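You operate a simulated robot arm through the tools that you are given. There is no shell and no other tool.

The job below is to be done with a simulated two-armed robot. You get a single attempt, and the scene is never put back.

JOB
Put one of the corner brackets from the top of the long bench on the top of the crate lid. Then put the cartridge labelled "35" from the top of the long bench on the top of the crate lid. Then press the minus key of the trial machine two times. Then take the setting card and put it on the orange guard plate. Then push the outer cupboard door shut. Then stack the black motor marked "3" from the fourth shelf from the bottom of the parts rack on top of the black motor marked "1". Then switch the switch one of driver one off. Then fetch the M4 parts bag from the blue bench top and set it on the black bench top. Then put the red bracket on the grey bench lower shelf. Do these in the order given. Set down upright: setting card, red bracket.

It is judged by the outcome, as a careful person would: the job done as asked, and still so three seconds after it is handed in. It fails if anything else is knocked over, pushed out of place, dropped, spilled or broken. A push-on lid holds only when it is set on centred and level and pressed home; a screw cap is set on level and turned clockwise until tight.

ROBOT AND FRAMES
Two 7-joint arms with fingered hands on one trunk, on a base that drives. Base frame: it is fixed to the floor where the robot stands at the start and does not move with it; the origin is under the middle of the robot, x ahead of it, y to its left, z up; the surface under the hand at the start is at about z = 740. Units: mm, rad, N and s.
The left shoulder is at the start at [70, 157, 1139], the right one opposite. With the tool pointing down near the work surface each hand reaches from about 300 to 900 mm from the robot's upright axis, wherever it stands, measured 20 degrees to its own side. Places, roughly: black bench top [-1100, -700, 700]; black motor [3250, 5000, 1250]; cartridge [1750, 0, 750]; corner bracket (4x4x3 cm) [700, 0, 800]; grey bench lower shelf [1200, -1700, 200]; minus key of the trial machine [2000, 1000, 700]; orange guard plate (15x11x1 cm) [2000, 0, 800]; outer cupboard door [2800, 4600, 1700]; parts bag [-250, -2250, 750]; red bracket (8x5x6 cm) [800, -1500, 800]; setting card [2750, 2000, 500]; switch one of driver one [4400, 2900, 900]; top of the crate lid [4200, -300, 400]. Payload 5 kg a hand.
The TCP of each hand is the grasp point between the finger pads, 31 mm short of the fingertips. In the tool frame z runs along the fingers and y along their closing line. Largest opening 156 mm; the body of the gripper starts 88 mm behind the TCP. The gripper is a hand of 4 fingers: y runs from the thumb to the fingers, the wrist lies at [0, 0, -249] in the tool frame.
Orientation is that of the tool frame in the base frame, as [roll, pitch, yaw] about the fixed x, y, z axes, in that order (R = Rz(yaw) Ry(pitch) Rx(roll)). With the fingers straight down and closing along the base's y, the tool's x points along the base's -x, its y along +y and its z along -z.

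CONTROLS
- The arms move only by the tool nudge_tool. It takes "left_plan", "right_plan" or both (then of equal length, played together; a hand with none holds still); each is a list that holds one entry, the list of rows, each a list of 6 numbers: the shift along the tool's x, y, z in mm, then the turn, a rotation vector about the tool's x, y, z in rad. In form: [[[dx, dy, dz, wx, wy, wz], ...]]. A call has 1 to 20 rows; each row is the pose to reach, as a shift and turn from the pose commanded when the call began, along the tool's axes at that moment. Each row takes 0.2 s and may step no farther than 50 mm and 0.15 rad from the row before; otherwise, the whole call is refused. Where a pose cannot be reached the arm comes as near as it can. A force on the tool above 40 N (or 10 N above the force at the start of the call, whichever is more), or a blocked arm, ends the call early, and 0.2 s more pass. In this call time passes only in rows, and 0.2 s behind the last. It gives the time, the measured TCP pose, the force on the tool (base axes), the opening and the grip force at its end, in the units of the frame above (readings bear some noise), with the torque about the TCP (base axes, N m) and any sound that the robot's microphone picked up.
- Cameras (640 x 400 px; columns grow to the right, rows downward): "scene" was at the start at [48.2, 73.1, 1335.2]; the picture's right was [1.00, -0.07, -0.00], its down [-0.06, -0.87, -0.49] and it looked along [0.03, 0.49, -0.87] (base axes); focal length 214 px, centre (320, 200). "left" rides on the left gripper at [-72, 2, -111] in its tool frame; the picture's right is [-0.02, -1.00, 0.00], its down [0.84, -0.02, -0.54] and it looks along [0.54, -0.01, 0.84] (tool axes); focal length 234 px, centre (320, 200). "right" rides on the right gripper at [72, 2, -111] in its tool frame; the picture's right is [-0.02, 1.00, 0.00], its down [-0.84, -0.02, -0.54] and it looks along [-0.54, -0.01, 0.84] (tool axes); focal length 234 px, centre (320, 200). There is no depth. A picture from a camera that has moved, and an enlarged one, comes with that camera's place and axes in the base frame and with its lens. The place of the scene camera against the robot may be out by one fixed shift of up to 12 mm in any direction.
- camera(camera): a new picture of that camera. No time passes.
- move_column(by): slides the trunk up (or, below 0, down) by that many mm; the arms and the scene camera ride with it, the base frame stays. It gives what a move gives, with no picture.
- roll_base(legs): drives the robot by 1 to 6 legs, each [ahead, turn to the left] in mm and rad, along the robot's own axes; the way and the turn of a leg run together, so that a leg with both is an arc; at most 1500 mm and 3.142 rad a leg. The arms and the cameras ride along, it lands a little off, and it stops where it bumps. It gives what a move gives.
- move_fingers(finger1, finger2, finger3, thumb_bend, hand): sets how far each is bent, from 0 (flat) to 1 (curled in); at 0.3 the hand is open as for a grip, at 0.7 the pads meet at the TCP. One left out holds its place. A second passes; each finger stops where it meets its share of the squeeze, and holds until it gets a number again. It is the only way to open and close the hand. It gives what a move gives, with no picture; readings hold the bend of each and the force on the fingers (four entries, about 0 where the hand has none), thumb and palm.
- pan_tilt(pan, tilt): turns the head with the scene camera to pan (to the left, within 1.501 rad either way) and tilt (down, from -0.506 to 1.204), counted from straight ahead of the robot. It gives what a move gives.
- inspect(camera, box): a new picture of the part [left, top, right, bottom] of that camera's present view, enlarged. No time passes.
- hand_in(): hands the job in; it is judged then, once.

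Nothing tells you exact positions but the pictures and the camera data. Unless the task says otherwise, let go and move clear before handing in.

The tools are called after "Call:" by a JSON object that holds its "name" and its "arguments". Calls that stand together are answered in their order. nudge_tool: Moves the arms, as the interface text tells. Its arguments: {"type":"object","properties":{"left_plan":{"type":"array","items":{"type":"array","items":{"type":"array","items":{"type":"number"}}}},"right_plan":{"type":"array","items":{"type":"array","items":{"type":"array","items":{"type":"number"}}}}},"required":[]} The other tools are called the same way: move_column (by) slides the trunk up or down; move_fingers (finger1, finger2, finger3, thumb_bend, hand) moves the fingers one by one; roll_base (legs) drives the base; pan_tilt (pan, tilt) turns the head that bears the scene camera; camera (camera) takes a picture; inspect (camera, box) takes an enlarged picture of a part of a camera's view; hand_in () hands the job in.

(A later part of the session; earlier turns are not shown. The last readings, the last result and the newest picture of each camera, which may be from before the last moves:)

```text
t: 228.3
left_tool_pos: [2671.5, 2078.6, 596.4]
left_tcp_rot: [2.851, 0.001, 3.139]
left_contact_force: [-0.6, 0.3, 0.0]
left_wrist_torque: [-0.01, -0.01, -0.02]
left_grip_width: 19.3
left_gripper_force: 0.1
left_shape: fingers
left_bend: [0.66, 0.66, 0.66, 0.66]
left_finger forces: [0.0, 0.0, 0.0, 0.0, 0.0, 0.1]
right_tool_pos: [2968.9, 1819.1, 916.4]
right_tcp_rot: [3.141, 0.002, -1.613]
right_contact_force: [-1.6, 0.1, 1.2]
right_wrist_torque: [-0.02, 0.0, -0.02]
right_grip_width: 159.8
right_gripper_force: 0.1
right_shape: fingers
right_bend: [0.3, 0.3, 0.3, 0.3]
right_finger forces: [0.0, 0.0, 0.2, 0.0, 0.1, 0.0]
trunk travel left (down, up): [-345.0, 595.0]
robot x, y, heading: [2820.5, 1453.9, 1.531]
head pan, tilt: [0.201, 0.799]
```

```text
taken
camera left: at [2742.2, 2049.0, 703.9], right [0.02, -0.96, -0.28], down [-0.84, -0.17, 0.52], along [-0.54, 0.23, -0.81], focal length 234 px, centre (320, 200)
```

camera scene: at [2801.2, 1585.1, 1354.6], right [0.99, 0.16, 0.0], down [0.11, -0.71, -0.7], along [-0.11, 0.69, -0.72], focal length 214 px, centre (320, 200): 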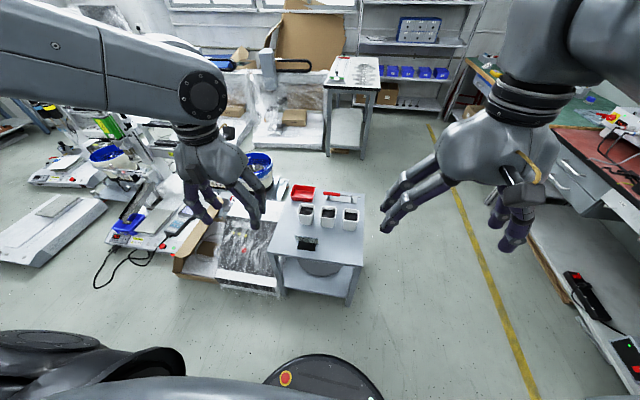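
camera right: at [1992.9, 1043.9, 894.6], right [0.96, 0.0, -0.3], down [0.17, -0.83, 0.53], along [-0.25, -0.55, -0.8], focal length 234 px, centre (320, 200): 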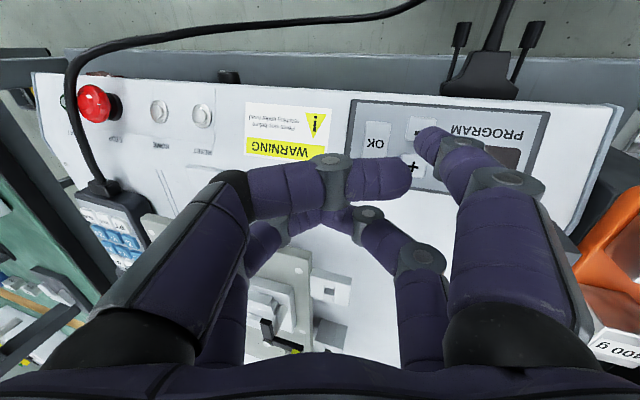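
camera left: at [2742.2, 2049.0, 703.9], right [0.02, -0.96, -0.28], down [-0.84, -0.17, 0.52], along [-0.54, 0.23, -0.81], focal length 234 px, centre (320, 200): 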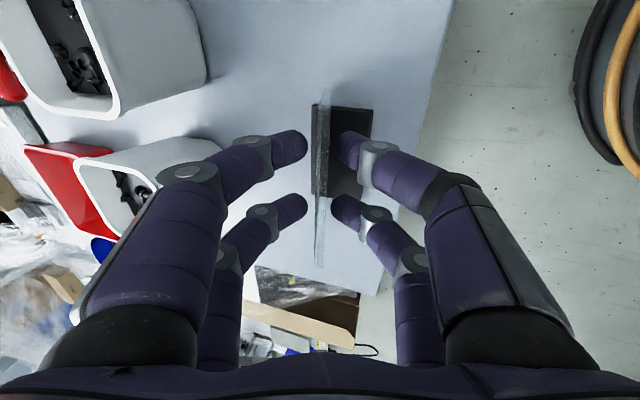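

Fingers straddle the panel evenly. I close further to grip.

Call:
{"name": "move_fingers", "arguments": {"hand": "left", "finger1": 0.74, "finger2": 0.74, "finger3": 0.74, "thumb_bend": 0.74}}

Call:
{"name": "camera", "arguments": {"camera": "left"}}

Call:
{"name": "inspect", "arguments": {"camera": "scene", "box": [256, 170, 352, 240]}}

```text
t: 229.3
left_tool_pos: [2670.8, 2079.9, 596.3]
left_tcp_rot: [2.854, -0.001, 3.14]
left_contact_force: [-0.3, 0.1, 0.4]
left_wrist_torque: [-0.01, 0.01, -0.05]
left_grip_width: 5.5
left_gripper_force: 12.8
left_shape: fingers
left_bend: [0.72, 0.72, 0.72, 0.71]
left_finger forces: [6.8, 6.4, 6.0, 0.0, 7.2, 0.0]
right_tool_pos: [2967.2, 1819.0, 915.5]
right_tcp_rot: [-3.141, 0.0, -1.611]
right_contact_force: [-0.3, -0.2, -0.3]
right_wrist_torque: [-0.02, -0.01, 0.01]
right_grip_width: 159.5
right_gripper_force: 0.2
right_shape: fingers
right_bend: [0.3, 0.3, 0.3, 0.3]
right_finger forces: [0.0, 0.0, 0.0, 0.0, 0.1, 0.0]
trunk travel left (down, up): [-345.0, 595.0]
robot x, y, heading: [2820.3, 1447.9, 1.533]
head pan, tilt: [0.201, 0.799]
```

```text
taken
camera left: at [2742.2, 2049.1, 703.8], right [0.02, -0.96, -0.28], down [-0.84, -0.17, 0.52], along [-0.54, 0.23, -0.81], focal length 234 px, centre (320, 200)
```

left: 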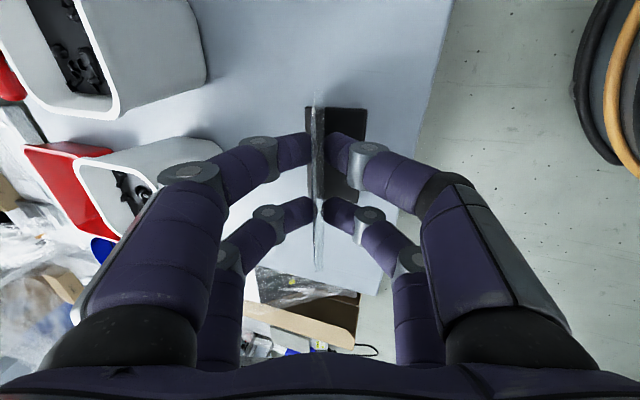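

```text
5.71 times, centred on (304, 205) of scene
camera zoom: at [2801.1, 1585.2, 1174.5], right [0.99, 0.16, 0.0], down [0.11, -0.71, -0.7], along [-0.11, 0.69, -0.72], focal length 1226 px, centre (411, 171)
```

zoom: 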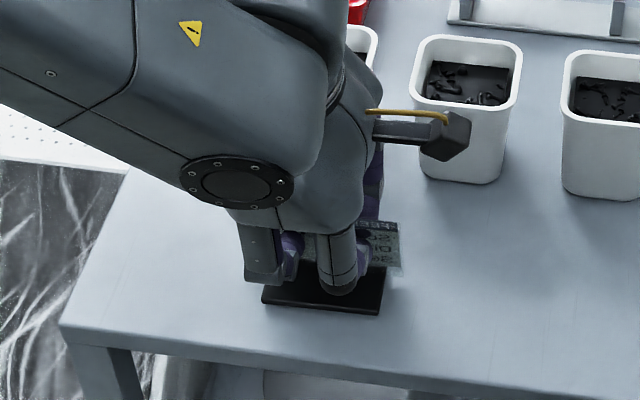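

Call:
{"name": "move_fingers", "arguments": {"hand": "left", "finger1": 0.77, "finger2": 0.77, "finger3": 0.77, "thumb_bend": 0.77}}

Call:
{"name": "nudge_tool", "arguments": {"left_plan": [[[0, 3, -10, 0, 0, 0], [0, 9, -29, 0, 0, 0], [0, 20, -67, 0, 0, 0], [0, 34, -115, 0, 0, 0], [0, 48, -162, 0, 0, 0], [0, 57, -192, 0, 0, 0]]]}}

Call:
{"name": "camera", "arguments": {"camera": "left"}}

Call:
{"name": "camera", "arguments": {"camera": "scene"}}

```text
t: 230.3
left_tool_pos: [2670.1, 2079.0, 595.3]
left_tcp_rot: [2.853, 0.0, 3.139]
left_contact_force: [0.5, 0.3, -0.5]
left_wrist_torque: [0.0, 0.02, -0.02]
left_grip_width: 4.6
left_gripper_force: 22.1
left_shape: fingers
left_bend: [0.73, 0.74, 0.74, 0.72]
left_finger forces: [11.2, 10.6, 10.0, 0.0, 12.1, 0.1]
right_tool_pos: [2968.6, 1819.8, 916.5]
right_tcp_rot: [-3.14, 0.0, -1.612]
right_contact_force: [-0.1, -0.3, 0.1]
right_wrist_torque: [0.01, -0.01, 0.0]
right_grip_width: 159.7
right_gripper_force: 0.0
right_shape: fingers
right_bend: [0.3, 0.3, 0.3, 0.3]
right_finger forces: [0.0, 0.1, 0.0, 0.0, 0.0, 0.0]
trunk travel left (down, up): [-345.0, 595.0]
robot x, y, heading: [2818.3, 1450.8, 1.53]
head pan, tilt: [0.201, 0.799]
```

```text
t: 231.7
left_tool_pos: [2672.7, 2081.3, 796.3]
left_tcp_rot: [2.853, 0.001, 3.141]
left_contact_force: [-0.6, 1.1, -1.5]
left_wrist_torque: [0.0, 0.01, -0.01]
left_grip_width: 4.9
left_gripper_force: 22.1
left_shape: fingers
left_bend: [0.73, 0.74, 0.74, 0.72]
left_finger forces: [11.2, 10.5, 10.0, 0.0, 11.9, 0.1]
right_tool_pos: [2968.0, 1819.4, 915.6]
right_tcp_rot: [3.141, -0.001, -1.612]
right_contact_force: [0.0, -0.3, 0.0]
right_wrist_torque: [0.0, 0.04, 0.01]
right_grip_width: 159.5
right_gripper_force: 0.0
right_shape: fingers
right_bend: [0.3, 0.3, 0.3, 0.3]
right_finger forces: [0.1, 0.1, 0.0, 0.1, 0.1, 0.0]
trunk travel left (down, up): [-345.0, 595.0]
robot x, y, heading: [2818.0, 1450.1, 1.53]
head pan, tilt: [0.201, 0.799]
```

```text
taken
camera left: at [2744.5, 2050.1, 905.2], right [0.02, -0.96, -0.28], down [-0.84, -0.17, 0.52], along [-0.54, 0.23, -0.81], focal length 234 px, centre (320, 200)
```

left: 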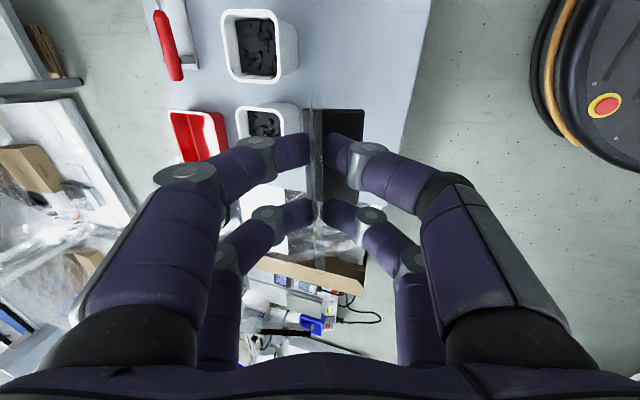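

```text
taken
camera scene: at [2801.3, 1584.9, 1174.5], right [0.99, 0.16, 0.0], down [0.11, -0.71, -0.7], along [-0.11, 0.69, -0.72], focal length 214 px, centre (320, 200)
```

scene: 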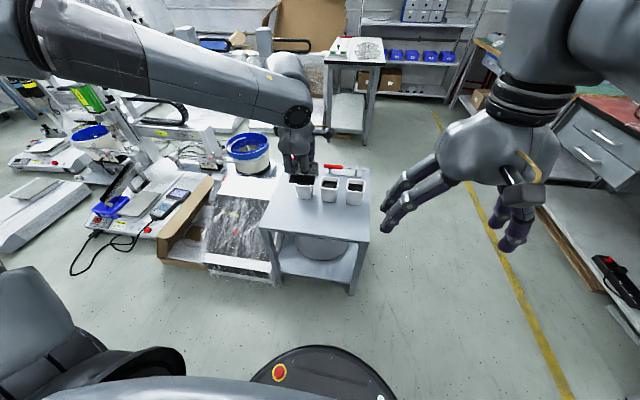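

The card is held level. I draw it back, raise the trunk, and drive back round to the long bench.

Call:
{"name": "nudge_tool", "arguments": {"left_plan": [[[12, -29, -26, 0, 0, 0], [24, -58, -52, 0, 0, 0], [36, -87, -78, 0, 0, 0], [48, -116, -104, 0, 0, 0], [60, -145, -130, 0, 0, 0], [70, -173, -155, 0, 0, 0]]]}}

Call:
{"name": "move_column", "arguments": {"by": 180}}

Call:
{"name": "roll_base", "arguments": {"legs": [[0, -1.53], [480, 0], [0, -1.571]]}}

Call:
{"name": "pan_tilt", "arguments": {"pan": 0.0, "tilt": 0.6}}

Call:
{"name": "camera", "arguments": {"camera": "scene"}}

```text
t: 233.1
left_tool_pos: [2595.0, 1886.9, 926.9]
left_tcp_rot: [2.849, 0.004, 3.141]
left_contact_force: [-1.0, -1.3, -0.9]
left_wrist_torque: [0.07, -0.08, -0.07]
left_grip_width: 4.5
left_gripper_force: 21.6
left_shape: fingers
left_bend: [0.73, 0.74, 0.74, 0.72]
left_finger forces: [11.1, 10.3, 9.8, 0.1, 11.8, 0.0]
left hand out of reach, approached as far as the arm can: row 5, 6
right_tool_pos: [2967.4, 1817.2, 917.7]
right_tcp_rot: [-3.139, 0.004, -1.613]
right_contact_force: [-0.4, -0.5, -0.3]
right_wrist_torque: [0.07, -0.05, 0.0]
right_grip_width: 159.5
right_gripper_force: 0.1
right_shape: fingers
right_bend: [0.3, 0.3, 0.3, 0.3]
right_finger forces: [0.0, 0.0, 0.0, 0.0, 0.0, 0.1]
trunk travel left (down, up): [-345.0, 595.0]
robot x, y, heading: [2817.1, 1445.2, 1.533]
head pan, tilt: [0.201, 0.799]
```

```text
t: 235.1
left_tool_pos: [2597.6, 1889.0, 1107.4]
left_tcp_rot: [2.854, 0.001, 3.138]
left_contact_force: [0.3, 0.0, -1.0]
left_wrist_torque: [-0.05, 0.0, -0.01]
left_grip_width: 4.2
left_gripper_force: 21.8
left_shape: fingers
left_bend: [0.73, 0.74, 0.74, 0.72]
left_finger forces: [11.2, 10.2, 9.8, 0.1, 11.8, 0.1]
right_tool_pos: [2968.6, 1820.0, 1097.8]
right_tcp_rot: [3.141, 0.001, -1.613]
right_contact_force: [0.5, 0.3, -0.1]
right_wrist_torque: [-0.02, 0.02, 0.0]
right_grip_width: 159.6
right_gripper_force: 0.0
right_shape: fingers
right_bend: [0.3, 0.3, 0.3, 0.3]
right_finger forces: [0.1, 0.1, 0.1, 0.0, 0.1, 0.0]
trunk travel left (down, up): [-525.0, 415.0]
robot x, y, heading: [2818.4, 1446.8, 1.531]
head pan, tilt: [0.201, 0.799]
```

```text
t: 245.3
left_tool_pos: [3545.3, 1040.4, 1105.9]
left_tcp_rot: [2.849, 0.001, 0.099]
left_contact_force: [0.2, 0.4, -0.6]
left_wrist_torque: [0.03, 0.02, 0.0]
left_grip_width: 4.0
left_gripper_force: 19.9
left_shape: fingers
left_bend: [0.74, 0.74, 0.74, 0.72]
left_finger forces: [10.8, 9.6, 9.2, 0.0, 11.4, 0.0]
right_tool_pos: [3170.1, 1073.0, 1097.2]
right_tcp_rot: [-3.141, 0.0, 1.63]
right_contact_force: [-0.7, 0.2, 0.5]
right_wrist_torque: [0.01, 0.02, -0.01]
right_grip_width: 159.9
right_gripper_force: 0.0
right_shape: fingers
right_bend: [0.3, 0.3, 0.3, 0.3]
right_finger forces: [0.0, 0.0, 0.0, 0.1, 0.0, 0.0]
trunk travel left (down, up): [-525.0, 415.0]
robot x, y, heading: [3281.5, 1456.5, -1.514]
head pan, tilt: [0.201, 0.799]
```

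```text
t: 246.1
left_tool_pos: [3545.3, 1040.5, 1107.9]
left_tcp_rot: [2.852, 0.002, 0.099]
left_contact_force: [0.3, 1.0, -1.1]
left_wrist_torque: [0.0, 0.03, 0.0]
left_grip_width: 3.9
left_gripper_force: 20.4
left_shape: fingers
left_bend: [0.74, 0.74, 0.74, 0.72]
left_finger forces: [10.8, 9.6, 9.2, 0.0, 11.5, 0.0]
right_tool_pos: [3170.3, 1072.9, 1097.1]
right_tcp_rot: [-3.141, 0.0, 1.629]
right_contact_force: [0.4, 0.0, 0.3]
right_wrist_torque: [-0.03, -0.02, 0.03]
right_grip_width: 159.9
right_gripper_force: 0.0
right_shape: fingers
right_bend: [0.3, 0.3, 0.3, 0.3]
right_finger forces: [0.0, 0.1, 0.0, 0.0, 0.0, 0.0]
trunk travel left (down, up): [-525.0, 415.0]
robot x, y, heading: [3280.9, 1459.0, -1.508]
head pan, tilt: [0.0, 0.6]
```

```text
taken
camera scene: at [3283.1, 1325.8, 1371.4], right [-1.0, -0.06, 0.0], down [-0.03, 0.56, -0.82], along [0.05, -0.82, -0.57], focal length 214 px, centre (320, 200)
```

scene: 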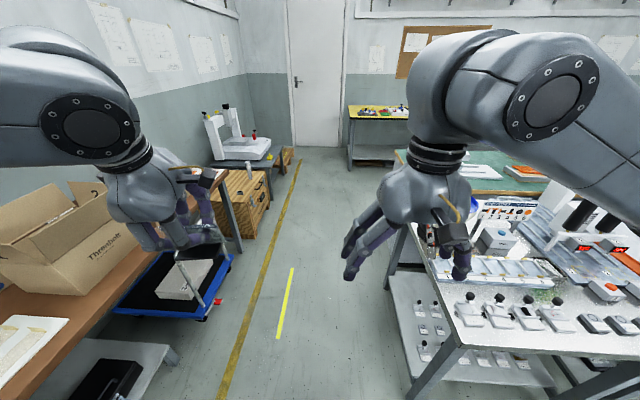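

Call:
{"name": "roll_base", "arguments": {"legs": [[0, -0.062], [1500, 0]]}}

Call:
{"name": "camera", "arguments": {"camera": "scene"}}

```text
t: 254.0
left_tool_pos: [3574.7, -479.3, 1107.0]
left_tcp_rot: [2.851, 0.001, 0.086]
left_contact_force: [0.4, 0.2, -0.5]
left_wrist_torque: [0.02, 0.01, 0.0]
left_grip_width: 3.9
left_gripper_force: 20.0
left_shape: fingers
left_bend: [0.74, 0.74, 0.74, 0.72]
left_finger forces: [10.8, 9.6, 9.2, 0.0, 11.4, 0.1]
right_tool_pos: [3198.2, -440.6, 1095.5]
right_tcp_rot: [3.141, 0.0, 1.617]
right_contact_force: [-0.2, -0.9, -0.3]
right_wrist_torque: [-0.03, -0.02, 0.0]
right_grip_width: 159.6
right_gripper_force: 0.0
right_shape: fingers
right_bend: [0.3, 0.3, 0.3, 0.3]
right_finger forces: [0.1, 0.1, 0.0, 0.0, 0.0, 0.1]
trunk travel left (down, up): [-525.0, 415.0]
robot x, y, heading: [3314.9, -57.7, -1.524]
head pan, tilt: [0.0, 0.6]
```

```text
taken
camera scene: at [3314.9, -189.2, 1371.4], right [-1.0, -0.05, 0.0], down [-0.03, 0.56, -0.82], along [0.04, -0.82, -0.57], focal length 214 px, centre (320, 200)
```

scene: 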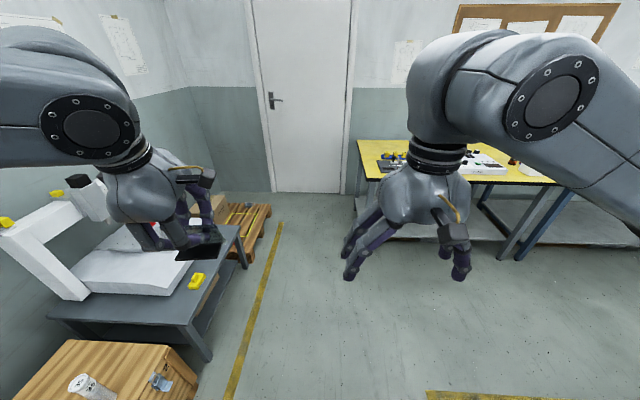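

Call:
{"name": "roll_base", "arguments": {"legs": [[630, -0.04], [0, -1.578], [1090, 0], [0, -1.571]]}}

Call:
{"name": "pan_tilt", "arguments": {"pan": 0.1, "tilt": 0.8}}

Call:
{"name": "camera", "arguments": {"camera": "scene"}}

Call:
{"name": "camera", "arguments": {"camera": "left"}}

```text
t: 265.1
left_tool_pos: [2101.2, -901.3, 1115.8]
left_tcp_rot: [2.862, 0.005, -1.56]
left_contact_force: [1.6, 0.5, -1.6]
left_wrist_torque: [-0.04, 0.16, -0.01]
left_grip_width: 3.3
left_gripper_force: 20.4
left_shape: fingers
left_bend: [0.74, 0.74, 0.74, 0.73]
left_finger forces: [10.8, 9.8, 9.4, 0.0, 11.4, 0.1]
right_tool_pos: [2171.3, -531.3, 1099.8]
right_tcp_rot: [-3.137, 0.012, -0.026]
right_contact_force: [0.4, -1.2, 0.0]
right_wrist_torque: [0.02, -0.02, -0.02]
right_grip_width: 160.0
right_gripper_force: 0.0
right_shape: fingers
right_bend: [0.3, 0.3, 0.3, 0.3]
right_finger forces: [0.0, 0.0, 0.0, 0.1, 0.0, 0.1]
trunk travel left (down, up): [-525.0, 415.0]
robot x, y, heading: [2534.9, -677.5, 3.009]
head pan, tilt: [0.0, 0.6]
stopped in leg 3: the robot was blocked; the commanded pose is now the measured one
```

```text
t: 265.9
left_tool_pos: [2093.6, -901.7, 1112.2]
left_tcp_rot: [2.868, 0.004, -1.56]
left_contact_force: [-0.7, 0.3, -0.3]
left_wrist_torque: [0.02, -0.05, 0.03]
left_grip_width: 3.4
left_gripper_force: 20.9
left_shape: fingers
left_bend: [0.74, 0.74, 0.74, 0.73]
left_finger forces: [10.7, 9.8, 9.3, 0.0, 11.3, 0.1]
right_tool_pos: [2162.8, -530.2, 1097.5]
right_tcp_rot: [-3.139, 0.006, -0.027]
right_contact_force: [-0.7, 0.7, -0.4]
right_wrist_torque: [0.01, -0.04, -0.02]
right_grip_width: 160.4
right_gripper_force: 0.0
right_shape: fingers
right_bend: [0.3, 0.3, 0.3, 0.3]
right_finger forces: [0.1, 0.1, 0.0, 0.0, 0.1, 0.0]
trunk travel left (down, up): [-525.0, 415.0]
robot x, y, heading: [2528.8, -679.7, 3.008]
head pan, tilt: [0.099, 0.799]
```

```text
taken
camera scene: at [2391.9, -662.5, 1354.3], right [0.03, 1.0, 0.0], down [0.72, -0.02, -0.7], along [-0.7, 0.02, -0.72], focal length 214 px, centre (320, 200)
```

scene: 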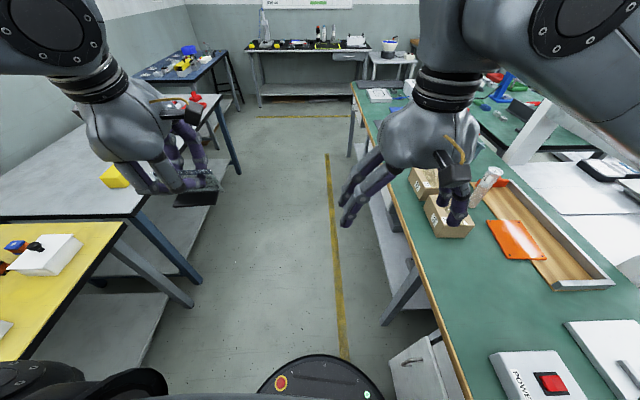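

```text
taken
camera left: at [2119.9, -830.7, 1221.1], right [0.96, 0.04, -0.27], down [0.18, -0.84, 0.52], along [-0.21, -0.54, -0.81], focal length 234 px, centre (320, 200)
```

left: 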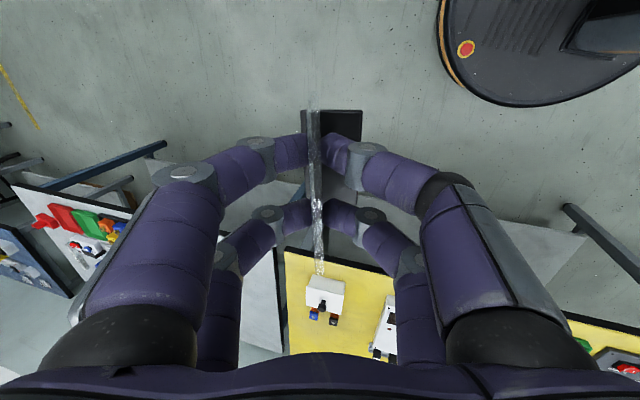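

The base was blocked, likely by the cabinet handles under the bench on my right. I look down there before moving.

Call:
{"name": "pan_tilt", "arguments": {"pan": -0.9, "tilt": 1.1}}

Call:
{"name": "camera", "arguments": {"camera": "scene"}}

Call:
{"name": "pan_tilt", "arguments": {"pan": -1.5, "tilt": 0.9}}

Call:
{"name": "camera", "arguments": {"camera": "scene"}}

Call:
{"name": "pan_tilt", "arguments": {"pan": 0.9, "tilt": 1.0}}

Call:
{"name": "camera", "arguments": {"camera": "scene"}}

```text
t: 267.1
left_tool_pos: [2095.4, -902.3, 1114.4]
left_tcp_rot: [2.866, 0.002, -1.56]
left_contact_force: [0.3, 0.1, -0.2]
left_wrist_torque: [-0.01, -0.02, 0.02]
left_grip_width: 3.3
left_gripper_force: 20.3
left_shape: fingers
left_bend: [0.74, 0.74, 0.74, 0.73]
left_finger forces: [10.7, 9.8, 9.5, 0.0, 11.3, 0.0]
right_tool_pos: [2166.0, -530.5, 1098.1]
right_tcp_rot: [-3.139, 0.007, -0.026]
right_contact_force: [-0.1, 0.5, 0.2]
right_wrist_torque: [0.02, -0.02, 0.02]
right_grip_width: 160.2
right_gripper_force: 0.0
right_shape: fingers
right_bend: [0.3, 0.3, 0.3, 0.3]
right_finger forces: [0.0, 0.0, 0.1, 0.0, 0.0, 0.0]
trunk travel left (down, up): [-525.0, 415.0]
robot x, y, heading: [2530.7, -674.9, 3.006]
head pan, tilt: [-0.901, 1.1]
```

```text
taken
camera scene: at [2443.2, -610.4, 1332.8], right [0.86, 0.51, 0.0], down [0.46, -0.77, -0.45], along [-0.23, 0.39, -0.89], focal length 214 px, centre (320, 200)
```

scene: 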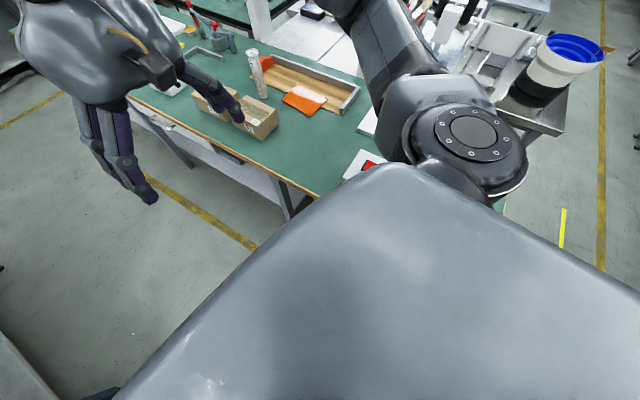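

```text
t: 268.1
left_tool_pos: [2094.0, -901.8, 1113.5]
left_tcp_rot: [2.866, 0.001, -1.561]
left_contact_force: [0.0, 0.3, -0.4]
left_wrist_torque: [0.0, -0.01, 0.02]
left_grip_width: 3.6
left_gripper_force: 20.7
left_shape: fingers
left_bend: [0.74, 0.74, 0.74, 0.73]
left_finger forces: [10.7, 9.7, 9.4, 0.0, 11.2, 0.0]
right_tool_pos: [2164.5, -529.4, 1098.2]
right_tcp_rot: [-3.14, 0.007, -0.026]
right_contact_force: [-0.3, -0.3, 0.3]
right_wrist_torque: [0.01, -0.01, -0.04]
right_grip_width: 160.4
right_gripper_force: 0.1
right_shape: fingers
right_bend: [0.3, 0.3, 0.3, 0.3]
right_finger forces: [0.0, 0.0, 0.0, 0.0, 0.1, 0.1]
trunk travel left (down, up): [-525.0, 415.0]
robot x, y, heading: [2534.8, -678.6, 3.007]
head pan, tilt: [-1.499, 0.901]
```

```text
taken
camera scene: at [2480.0, -589.3, 1346.6], right [1.0, -0.06, 0.0], down [-0.05, -0.78, -0.62], along [0.04, 0.62, -0.78], focal length 214 px, centre (320, 200)
```

scene: 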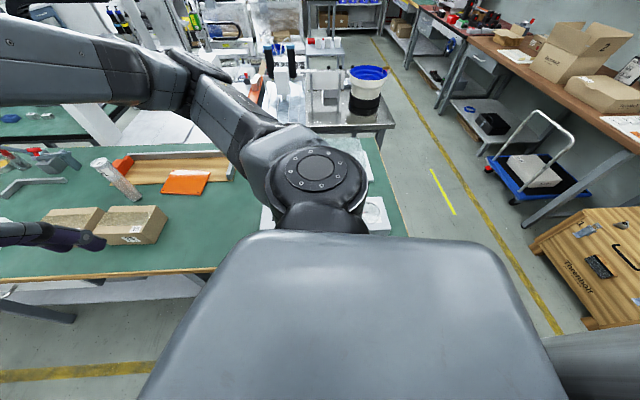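

```text
t: 270.3
left_tool_pos: [2095.1, -902.8, 1113.9]
left_tcp_rot: [2.865, 0.002, -1.562]
left_contact_force: [0.2, -0.5, -0.5]
left_wrist_torque: [0.01, -0.02, 0.01]
left_grip_width: 3.4
left_gripper_force: 20.0
left_shape: fingers
left_bend: [0.74, 0.74, 0.74, 0.73]
left_finger forces: [10.6, 9.8, 9.4, 0.1, 11.2, 0.0]
right_tool_pos: [2165.7, -530.2, 1098.3]
right_tcp_rot: [-3.139, 0.007, -0.027]
right_contact_force: [0.9, -0.2, 0.0]
right_wrist_torque: [0.0, 0.03, 0.01]
right_grip_width: 160.0
right_gripper_force: 0.0
right_shape: fingers
right_bend: [0.3, 0.3, 0.3, 0.3]
right_finger forces: [0.0, 0.0, 0.0, 0.0, 0.0, 0.0]
trunk travel left (down, up): [-525.0, 415.0]
robot x, y, heading: [2531.9, -675.3, 3.005]
head pan, tilt: [0.901, 1.0]
```

```text
taken
camera scene: at [2425.3, -713.0, 1339.4], right [-0.69, 0.72, 0.0], down [0.61, 0.58, -0.54], along [-0.39, -0.37, -0.84], focal length 214 px, centre (320, 200)
```

scene: 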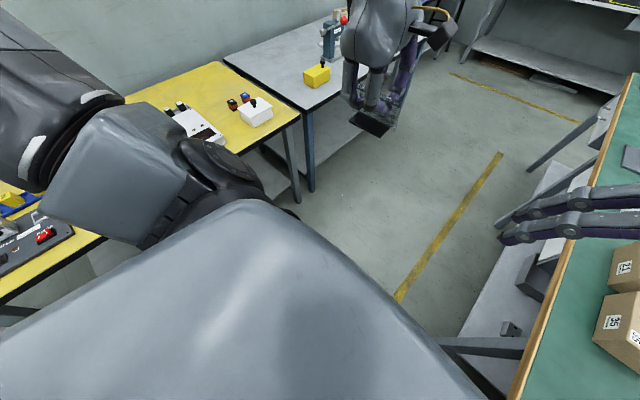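

Call:
{"name": "roll_base", "arguments": {"legs": [[0, 0.38], [300, 0]]}}

Call:
{"name": "roll_base", "arguments": {"legs": [[0, -1.81]]}}

Call:
{"name": "pan_tilt", "arguments": {"pan": 0.2, "tilt": 0.7}}

Call:
{"name": "camera", "arguments": {"camera": "scene"}}

```text
t: 273.5
left_tool_pos: [1910.5, -1118.1, 1115.8]
left_tcp_rot: [2.873, 0.004, -1.189]
left_contact_force: [-0.2, -0.3, -0.2]
left_wrist_torque: [0.01, 0.02, 0.0]
left_grip_width: 3.2
left_gripper_force: 20.0
left_shape: fingers
left_bend: [0.74, 0.74, 0.74, 0.73]
left_finger forces: [10.4, 9.7, 9.3, 0.0, 11.0, 0.1]
right_tool_pos: [1841.6, -746.8, 1097.8]
right_tcp_rot: [-3.138, 0.006, 0.347]
right_contact_force: [-0.6, -0.4, 0.5]
right_wrist_torque: [-0.01, 0.0, 0.01]
right_grip_width: 160.2
right_gripper_force: 0.1
right_shape: fingers
right_bend: [0.3, 0.3, 0.3, 0.3]
right_finger forces: [0.1, 0.0, 0.0, 0.0, 0.1, 0.1]
trunk travel left (down, up): [-525.0, 415.0]
robot x, y, heading: [2236.3, -751.0, -2.9]
head pan, tilt: [0.901, 1.0]
```

```text
t: 278.2
left_tool_pos: [1946.5, -352.1, 1115.1]
left_tcp_rot: [2.873, 0.004, -2.971]
left_contact_force: [0.3, 0.2, -0.6]
left_wrist_torque: [-0.01, 0.0, -0.03]
left_grip_width: 2.9
left_gripper_force: 18.7
left_shape: fingers
left_bend: [0.74, 0.74, 0.74, 0.73]
left_finger forces: [9.9, 8.9, 8.6, 0.0, 10.6, 0.1]
right_tool_pos: [2323.7, -364.0, 1097.5]
right_tcp_rot: [-3.14, 0.006, -1.436]
right_contact_force: [-0.5, -0.4, 0.5]
right_wrist_torque: [0.02, -0.03, -0.04]
right_grip_width: 160.3
right_gripper_force: 0.0
right_shape: fingers
right_bend: [0.3, 0.3, 0.3, 0.3]
right_finger forces: [0.0, 0.0, 0.1, 0.0, 0.1, 0.0]
trunk travel left (down, up): [-525.0, 415.0]
robot x, y, heading: [2238.3, -747.0, 1.605]
head pan, tilt: [0.901, 1.0]
```

```text
t: 279.3
left_tool_pos: [1945.6, -352.6, 1115.1]
left_tcp_rot: [2.872, 0.003, -2.971]
left_contact_force: [0.2, 0.0, -1.1]
left_wrist_torque: [0.01, 0.0, -0.02]
left_grip_width: 2.9
left_gripper_force: 18.6
left_shape: fingers
left_bend: [0.74, 0.74, 0.74, 0.73]
left_finger forces: [10.1, 8.8, 8.5, 0.0, 10.4, 0.1]
right_tool_pos: [2324.0, -362.9, 1098.3]
right_tcp_rot: [-3.139, 0.007, -1.437]
right_contact_force: [0.1, 0.9, -0.8]
right_wrist_torque: [0.02, 0.03, 0.01]
right_grip_width: 160.0
right_gripper_force: 0.0
right_shape: fingers
right_bend: [0.3, 0.3, 0.3, 0.3]
right_finger forces: [0.0, 0.1, 0.0, 0.0, 0.0, 0.0]
trunk travel left (down, up): [-525.0, 415.0]
robot x, y, heading: [2239.3, -751.0, 1.602]
head pan, tilt: [0.201, 0.7]
```

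```text
taken
camera scene: at [2209.9, -609.4, 1362.8], right [0.97, 0.23, 0.0], down [0.15, -0.63, -0.76], along [-0.17, 0.74, -0.64], focal length 214 px, centre (320, 200)
```

scene: 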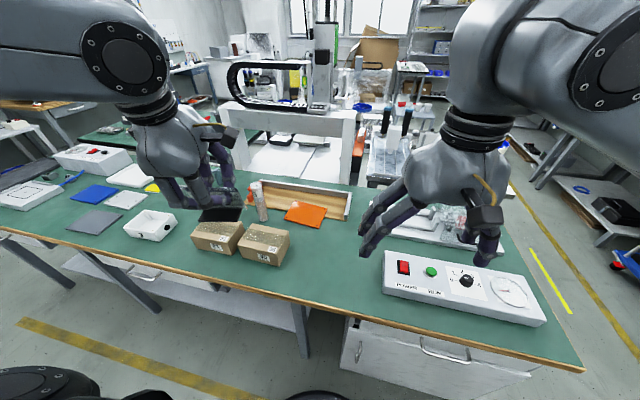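

Call:
{"name": "inspect", "arguments": {"camera": "scene", "box": [230, 165, 358, 245]}}

Call:
{"name": "camera", "arguments": {"camera": "left"}}

Call:
{"name": "camera", "arguments": {"camera": "right"}}

```text
5.00 times, centred on (294, 205) of scene
camera zoom: at [2209.9, -609.4, 1362.8], right [0.97, 0.23, 0.0], down [0.15, -0.63, -0.76], along [-0.17, 0.74, -0.64], focal length 1072 px, centre (450, 175)
```

zoom: 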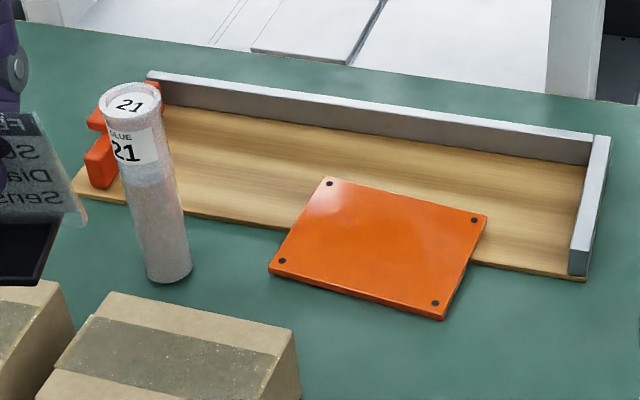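

```text
taken
camera left: at [2020.5, -367.9, 1224.0], right [0.19, -0.95, -0.27], down [-0.8, -0.3, 0.52], along [-0.57, 0.11, -0.81], focal length 234 px, centre (320, 200)
```

left: 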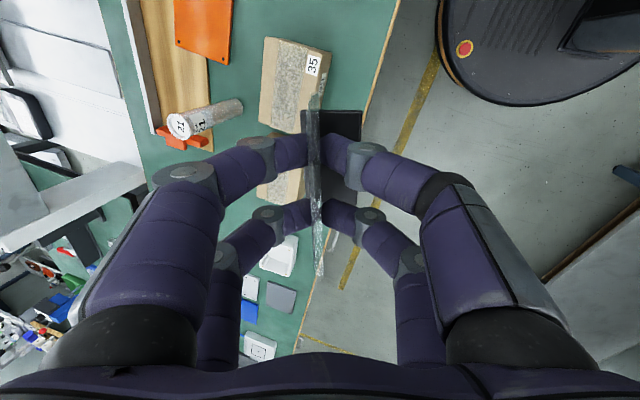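

```text
taken
camera right: at [2330.9, -435.6, 1209.7], right [-0.99, -0.11, 0.0], down [-0.09, 0.83, 0.55], along [-0.06, 0.55, -0.83], focal length 234 px, centre (320, 200)
```

right: 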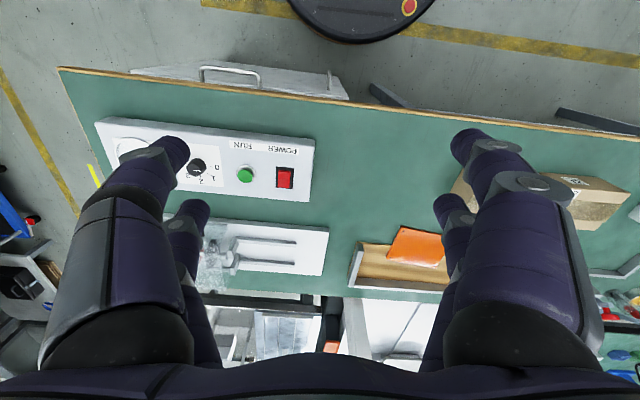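

Call:
{"name": "nudge_tool", "arguments": {"left_plan": [[[-16, 39, 11, 0, -0.01, 0.035], [-32, 78, 22, 0, -0.02, 0.07], [-48, 117, 33, 0, -0.03, 0.105], [-64, 156, 44, 0, -0.04, 0.14], [-80, 195, 55, 0, -0.05, 0.175], [-96, 234, 66, 0, -0.06, 0.21], [-112, 273, 76, 0, -0.07, 0.245], [-126.7, 311.5, 86.2, -0.019, -0.0773, 0.2795]]]}}

Call:
{"name": "camera", "arguments": {"camera": "left"}}

Call:
{"name": "inspect", "arguments": {"camera": "scene", "box": [200, 125, 360, 245]}}

```text
t: 281.1
left_tool_pos: [2018.9, -8.4, 1112.8]
left_tcp_rot: [2.853, 0.002, 3.021]
left_contact_force: [0.4, -0.1, -0.6]
left_wrist_torque: [-0.07, 0.0, 0.0]
left_grip_width: 3.0
left_gripper_force: 18.5
left_shape: fingers
left_bend: [0.74, 0.74, 0.74, 0.73]
left_finger forces: [10.0, 8.8, 8.6, 0.0, 10.5, 0.0]
right_tool_pos: [2324.4, -361.0, 1097.0]
right_tcp_rot: [-3.141, 0.006, -1.436]
right_contact_force: [-0.1, -0.6, 0.3]
right_wrist_torque: [-0.02, -0.03, 0.01]
right_grip_width: 160.0
right_gripper_force: 0.0
right_shape: fingers
right_bend: [0.3, 0.3, 0.3, 0.3]
right_finger forces: [0.2, 0.0, 0.1, 0.1, 0.1, 0.0]
trunk travel left (down, up): [-525.0, 415.0]
robot x, y, heading: [2242.3, -752.5, 1.599]
head pan, tilt: [0.201, 0.7]
```

```text
taken
camera left: at [2086.1, -48.4, 1221.0], right [-0.09, -0.95, -0.28], down [-0.85, -0.07, 0.52], along [-0.51, 0.29, -0.81], focal length 234 px, centre (320, 200)
```

left: 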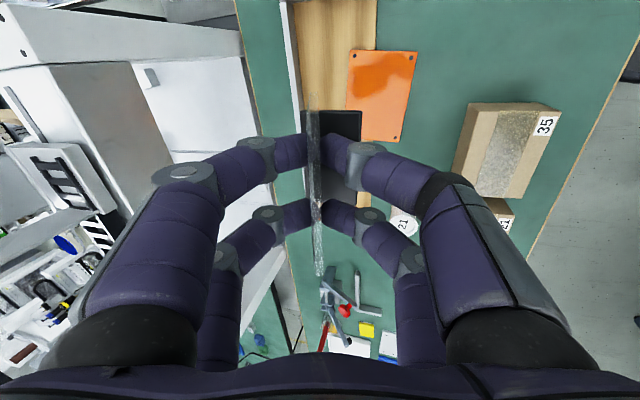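

```text
3.33 times, centred on (280, 185) of scene
camera zoom: at [2210.5, -607.3, 1362.5], right [0.97, 0.23, 0.0], down [0.15, -0.63, -0.76], along [-0.17, 0.74, -0.65], focal length 715 px, centre (453, 250)
```

zoom: 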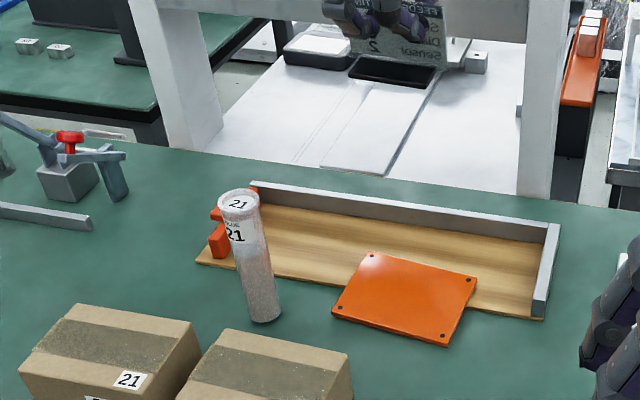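

Call:
{"name": "nudge_tool", "arguments": {"left_plan": [[[1.2, -14, 40, 0, 0, 0], [2.4, -28, 80, 0, 0, 0], [3.6, -42, 120, 0, 0, 0], [4.8, -56, 160, 0, 0, 0], [5.9, -69.3, 200.6, 0, 0, 0]]]}}

Call:
{"name": "camera", "arguments": {"camera": "left"}}

Call:
{"name": "inspect", "arguments": {"camera": "scene", "box": [230, 145, 358, 245]}}

```text
t: 282.3
left_tool_pos: [2005.3, -18.7, 901.2]
left_tcp_rot: [2.853, 0.001, 3.022]
left_contact_force: [-0.7, -0.4, -1.3]
left_wrist_torque: [-0.02, 0.02, -0.02]
left_grip_width: 2.6
left_gripper_force: 18.8
left_shape: fingers
left_bend: [0.74, 0.75, 0.74, 0.73]
left_finger forces: [9.9, 8.8, 8.6, 0.0, 10.4, 0.0]
right_tool_pos: [2322.5, -363.9, 1096.9]
right_tcp_rot: [-3.138, 0.006, -1.436]
right_contact_force: [-0.8, 1.1, 1.2]
right_wrist_torque: [0.0, -0.01, 0.01]
right_grip_width: 160.1
right_gripper_force: 0.1
right_shape: fingers
right_bend: [0.3, 0.3, 0.3, 0.3]
right_finger forces: [0.1, 0.0, 0.0, 0.1, 0.0, 0.0]
trunk travel left (down, up): [-525.0, 415.0]
robot x, y, heading: [2235.1, -749.7, 1.598]
head pan, tilt: [0.201, 0.7]
```

```text
taken
camera left: at [2074.1, -58.4, 1009.3], right [-0.09, -0.95, -0.28], down [-0.85, -0.07, 0.52], along [-0.51, 0.29, -0.81], focal length 234 px, centre (320, 200)
```

left: 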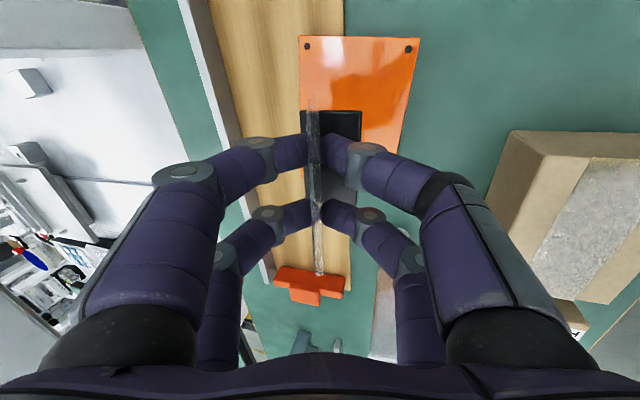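

```text
4.00 times, centred on (294, 195) of scene
camera zoom: at [2209.6, -608.1, 1362.7], right [0.97, 0.23, 0.0], down [0.15, -0.63, -0.76], along [-0.17, 0.74, -0.65], focal length 858 px, centre (424, 220)
```

zoom: 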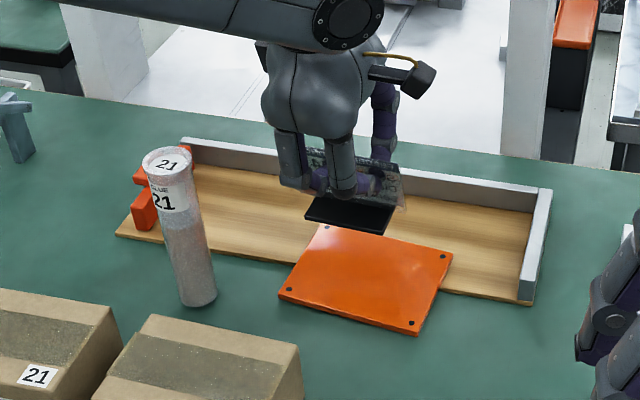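

Call:
{"name": "nudge_tool", "arguments": {"left_plan": [[[-1.2, -6.5, 29, 0, 0, 0], [-2.5, -13, 58.7, 0, 0, 0]]]}}

Call:
{"name": "camera", "arguments": {"camera": "left"}}

Call:
{"name": "inspect", "arguments": {"camera": "scene", "box": [230, 165, 358, 245]}}

```text
t: 282.9
left_tool_pos: [2008.8, -16.7, 841.5]
left_tcp_rot: [2.854, 0.003, 3.024]
left_contact_force: [-1.0, 0.3, -0.8]
left_wrist_torque: [-0.02, 0.0, -0.01]
left_grip_width: 3.0
left_gripper_force: 18.7
left_shape: fingers
left_bend: [0.74, 0.75, 0.74, 0.73]
left_finger forces: [9.8, 8.7, 8.3, 0.1, 10.3, 0.0]
right_tool_pos: [2325.0, -362.7, 1097.7]
right_tcp_rot: [-3.138, 0.006, -1.436]
right_contact_force: [-0.3, -0.4, -0.4]
right_wrist_torque: [-0.02, -0.04, -0.02]
right_grip_width: 160.3
right_gripper_force: 0.1
right_shape: fingers
right_bend: [0.3, 0.3, 0.3, 0.3]
right_finger forces: [0.0, 0.0, 0.0, 0.0, 0.0, 0.0]
trunk travel left (down, up): [-525.0, 415.0]
robot x, y, heading: [2237.7, -750.0, 1.603]
head pan, tilt: [0.201, 0.7]
```

```text
taken
camera left: at [2076.6, -55.3, 949.0], right [-0.09, -0.95, -0.28], down [-0.85, -0.07, 0.52], along [-0.51, 0.29, -0.81], focal length 234 px, centre (320, 200)
```

left: 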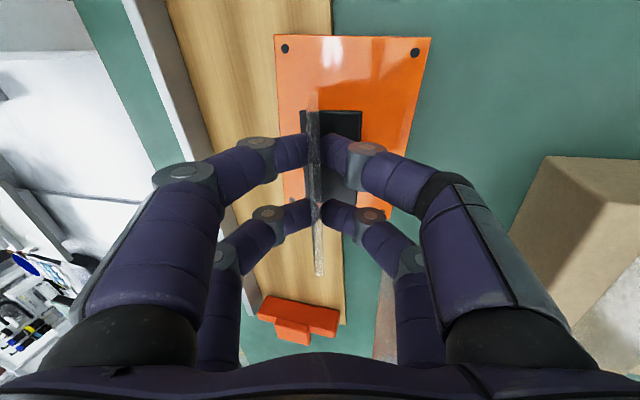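

```text
5.00 times, centred on (294, 205) of scene
camera zoom: at [2209.7, -608.6, 1362.7], right [0.97, 0.23, 0.0], down [0.15, -0.63, -0.76], along [-0.17, 0.74, -0.64], focal length 1072 px, centre (450, 175)
```

zoom: 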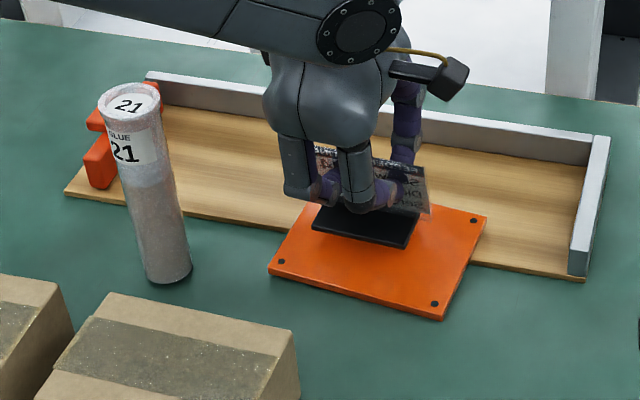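

Call:
{"name": "nudge_tool", "arguments": {"left_plan": [[[-4, -0.7, 4, 0, 0, 0], [-7.9, -1.4, 7.9, 0, 0, 0]]]}}

Call:
{"name": "nudge_tool", "arguments": {"left_plan": [[[0, -0.57, 1.92, 0, 0, 0], [0, -0.85, 2.9, 0, 0, 0]]]}}

Call:
{"name": "inspect", "arguments": {"camera": "scene", "box": [262, 185, 342, 235]}}

```text
t: 283.5
left_tool_pos: [2018.4, -17.8, 833.5]
left_tcp_rot: [2.854, -0.001, 3.022]
left_contact_force: [0.4, 1.1, -1.2]
left_wrist_torque: [-0.03, 0.01, -0.01]
left_grip_width: 3.2
left_gripper_force: 18.9
left_shape: fingers
left_bend: [0.74, 0.75, 0.74, 0.73]
left_finger forces: [9.8, 8.7, 8.4, 0.1, 10.3, 0.0]
right_tool_pos: [2323.0, -363.2, 1098.9]
right_tcp_rot: [-3.139, 0.008, -1.437]
right_contact_force: [0.5, -0.3, 0.1]
right_wrist_torque: [-0.01, -0.01, -0.03]
right_grip_width: 160.3
right_gripper_force: 0.1
right_shape: fingers
right_bend: [0.3, 0.3, 0.3, 0.3]
right_finger forces: [0.1, 0.0, 0.0, 0.0, 0.0, 0.0]
trunk travel left (down, up): [-525.0, 415.0]
robot x, y, heading: [2238.2, -751.4, 1.603]
head pan, tilt: [0.201, 0.7]
```

```text
t: 284.1
left_tool_pos: [2021.5, -18.2, 832.7]
left_tcp_rot: [2.855, -0.001, 3.021]
left_contact_force: [0.3, -0.2, -1.2]
left_wrist_torque: [-0.03, 0.0, -0.01]
left_grip_width: 2.6
left_gripper_force: 18.7
left_shape: fingers
left_bend: [0.74, 0.75, 0.74, 0.73]
left_finger forces: [9.9, 8.7, 8.4, 0.0, 10.4, 0.1]
right_tool_pos: [2323.8, -362.9, 1098.0]
right_tcp_rot: [-3.14, 0.007, -1.437]
right_contact_force: [-0.5, -0.8, 0.2]
right_wrist_torque: [-0.01, -0.02, -0.03]
right_grip_width: 160.1
right_gripper_force: 0.2
right_shape: fingers
right_bend: [0.3, 0.3, 0.3, 0.3]
right_finger forces: [0.1, 0.1, 0.0, 0.0, 0.0, 0.0]
trunk travel left (down, up): [-525.0, 415.0]
robot x, y, heading: [2239.9, -751.0, 1.599]
head pan, tilt: [0.201, 0.7]
```

```text
8.00 times, centred on (302, 210) of scene
camera zoom: at [2210.0, -609.3, 1362.8], right [0.97, 0.23, 0.0], down [0.15, -0.63, -0.76], along [-0.17, 0.74, -0.64], focal length 1716 px, centre (464, 120)
```

zoom: 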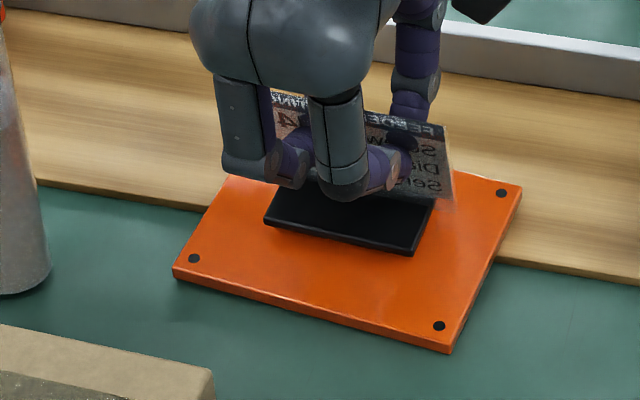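

Call:
{"name": "nudge_tool", "arguments": {"left_plan": [[[0, -0.57, 1.92, 0, 0, 0]]]}}

Call:
{"name": "nudge_tool", "arguments": {"left_plan": [[[0, -0.57, 1.92, 0, 0, 0]]]}}

Call:
{"name": "nudge_tool", "arguments": {"left_plan": [[[0, -0.57, 1.92, 0, 0, 0]]]}}

Call:
{"name": "inspect", "arguments": {"camera": "scene", "box": [262, 185, 342, 235]}}

```text
t: 284.5
left_tool_pos: [2020.1, -16.9, 828.9]
left_tcp_rot: [2.853, 0.0, 3.023]
left_contact_force: [0.7, -0.1, -1.1]
left_wrist_torque: [-0.03, -0.01, -0.05]
left_grip_width: 3.0
left_gripper_force: 18.9
left_shape: fingers
left_bend: [0.74, 0.75, 0.74, 0.73]
left_finger forces: [10.0, 8.7, 8.4, 0.0, 10.3, 0.0]
right_tool_pos: [2323.5, -362.6, 1097.4]
right_tcp_rot: [-3.14, 0.008, -1.437]
right_contact_force: [0.1, 1.0, -0.6]
right_wrist_torque: [-0.02, 0.0, -0.02]
right_grip_width: 160.0
right_gripper_force: 0.0
right_shape: fingers
right_bend: [0.3, 0.3, 0.3, 0.3]
right_finger forces: [0.0, 0.0, 0.0, 0.1, 0.0, 0.0]
trunk travel left (down, up): [-525.0, 415.0]
robot x, y, heading: [2237.2, -747.1, 1.601]
head pan, tilt: [0.201, 0.7]
```

```text
t: 284.9
left_tool_pos: [2020.0, -18.1, 826.8]
left_tcp_rot: [2.853, 0.002, 3.02]
left_contact_force: [-0.5, -0.8, -0.9]
left_wrist_torque: [-0.01, -0.01, -0.02]
left_grip_width: 3.0
left_gripper_force: 18.8
left_shape: fingers
left_bend: [0.74, 0.75, 0.74, 0.73]
left_finger forces: [9.9, 8.7, 8.4, 0.1, 10.3, 0.0]
right_tool_pos: [2323.5, -363.0, 1098.7]
right_tcp_rot: [-3.137, 0.008, -1.436]
right_contact_force: [-0.3, -0.2, -0.5]
right_wrist_torque: [-0.01, -0.02, 0.0]
right_grip_width: 160.5
right_gripper_force: 0.1
right_shape: fingers
right_bend: [0.3, 0.3, 0.3, 0.3]
right_finger forces: [0.1, 0.0, 0.0, 0.1, 0.1, 0.0]
trunk travel left (down, up): [-525.0, 415.0]
robot x, y, heading: [2236.7, -747.5, 1.601]
head pan, tilt: [0.201, 0.7]
```

```text
t: 285.3
left_tool_pos: [2019.3, -17.6, 825.8]
left_tcp_rot: [2.853, 0.001, 3.022]
left_contact_force: [0.0, -0.8, 0.6]
left_wrist_torque: [0.0, -0.06, 0.02]
left_grip_width: 2.8
left_gripper_force: 19.4
left_shape: fingers
left_bend: [0.74, 0.75, 0.74, 0.73]
left_finger forces: [10.5, 8.8, 8.4, 0.0, 10.7, 0.0]
right_tool_pos: [2324.2, -363.8, 1099.5]
right_tcp_rot: [-3.14, 0.008, -1.438]
right_contact_force: [0.4, -1.0, 0.5]
right_wrist_torque: [-0.01, 0.01, 0.0]
right_grip_width: 159.9
right_gripper_force: 0.2
right_shape: fingers
right_bend: [0.3, 0.3, 0.3, 0.3]
right_finger forces: [0.1, 0.0, 0.0, 0.1, 0.0, 0.0]
trunk travel left (down, up): [-525.0, 415.0]
robot x, y, heading: [2233.4, -751.5, 1.602]
head pan, tilt: [0.201, 0.7]
```

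```text
8.00 times, centred on (302, 210) of scene
camera zoom: at [2209.9, -609.4, 1362.8], right [0.97, 0.23, 0.0], down [0.15, -0.63, -0.76], along [-0.17, 0.74, -0.64], focal length 1716 px, centre (464, 120)
```

zoom: 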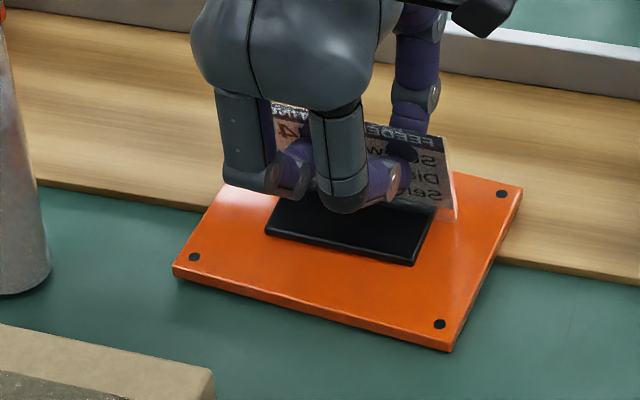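

Call:
{"name": "nudge_tool", "arguments": {"left_plan": [[[0, -0.35, 1.2, 0, 0, 0]]]}}

Call:
{"name": "nudge_tool", "arguments": {"left_plan": [[[0, -0.35, 1.2, 0, 0, 0]]]}}

Call:
{"name": "inspect", "arguments": {"camera": "scene", "box": [262, 185, 342, 235]}}

```text
t: 285.7
left_tool_pos: [2019.3, -17.6, 825.8]
left_tcp_rot: [2.852, -0.001, 3.024]
left_contact_force: [-1.0, -0.1, 3.8]
left_wrist_torque: [0.03, -0.09, -0.04]
left_grip_width: 2.6
left_gripper_force: 20.0
left_shape: fingers
left_bend: [0.74, 0.75, 0.74, 0.73]
left_finger forces: [11.7, 8.8, 8.5, 0.0, 11.4, 0.0]
right_tool_pos: [2322.2, -363.5, 1099.0]
right_tcp_rot: [-3.137, 0.007, -1.435]
right_contact_force: [0.5, 0.4, 0.5]
right_wrist_torque: [0.01, -0.03, 0.02]
right_grip_width: 160.6
right_gripper_force: 0.0
right_shape: fingers
right_bend: [0.3, 0.3, 0.3, 0.3]
right_finger forces: [0.1, 0.1, 0.0, 0.0, 0.0, 0.1]
trunk travel left (down, up): [-525.0, 415.0]
robot x, y, heading: [2234.2, -750.7, 1.599]
head pan, tilt: [0.201, 0.7]
```

```text
t: 286.1
left_tool_pos: [2020.8, -18.3, 824.2]
left_tcp_rot: [2.851, 0.001, 3.024]
left_contact_force: [-2.7, -1.3, 7.8]
left_wrist_torque: [0.04, -0.1, -0.02]
left_grip_width: 2.4
left_gripper_force: 22.2
left_shape: fingers
left_bend: [0.74, 0.75, 0.74, 0.73]
left_finger forces: [12.7, 9.8, 8.9, 0.0, 12.3, 0.0]
right_tool_pos: [2323.1, -364.0, 1099.1]
right_tcp_rot: [-3.138, 0.009, -1.435]
right_contact_force: [0.0, -0.4, -0.2]
right_wrist_torque: [0.02, 0.01, -0.01]
right_grip_width: 160.4
right_gripper_force: 0.0
right_shape: fingers
right_bend: [0.3, 0.3, 0.3, 0.3]
right_finger forces: [0.0, 0.1, 0.1, 0.0, 0.1, 0.0]
trunk travel left (down, up): [-525.0, 415.0]
robot x, y, heading: [2236.1, -749.5, 1.604]
head pan, tilt: [0.201, 0.7]
```

```text
8.00 times, centred on (302, 210) of scene
camera zoom: at [2210.0, -610.6, 1363.0], right [0.97, 0.23, 0.0], down [0.15, -0.63, -0.77], along [-0.17, 0.75, -0.64], focal length 1716 px, centre (464, 120)
```

zoom: 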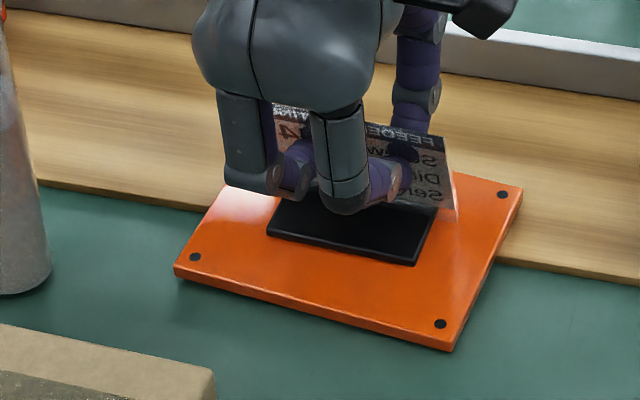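

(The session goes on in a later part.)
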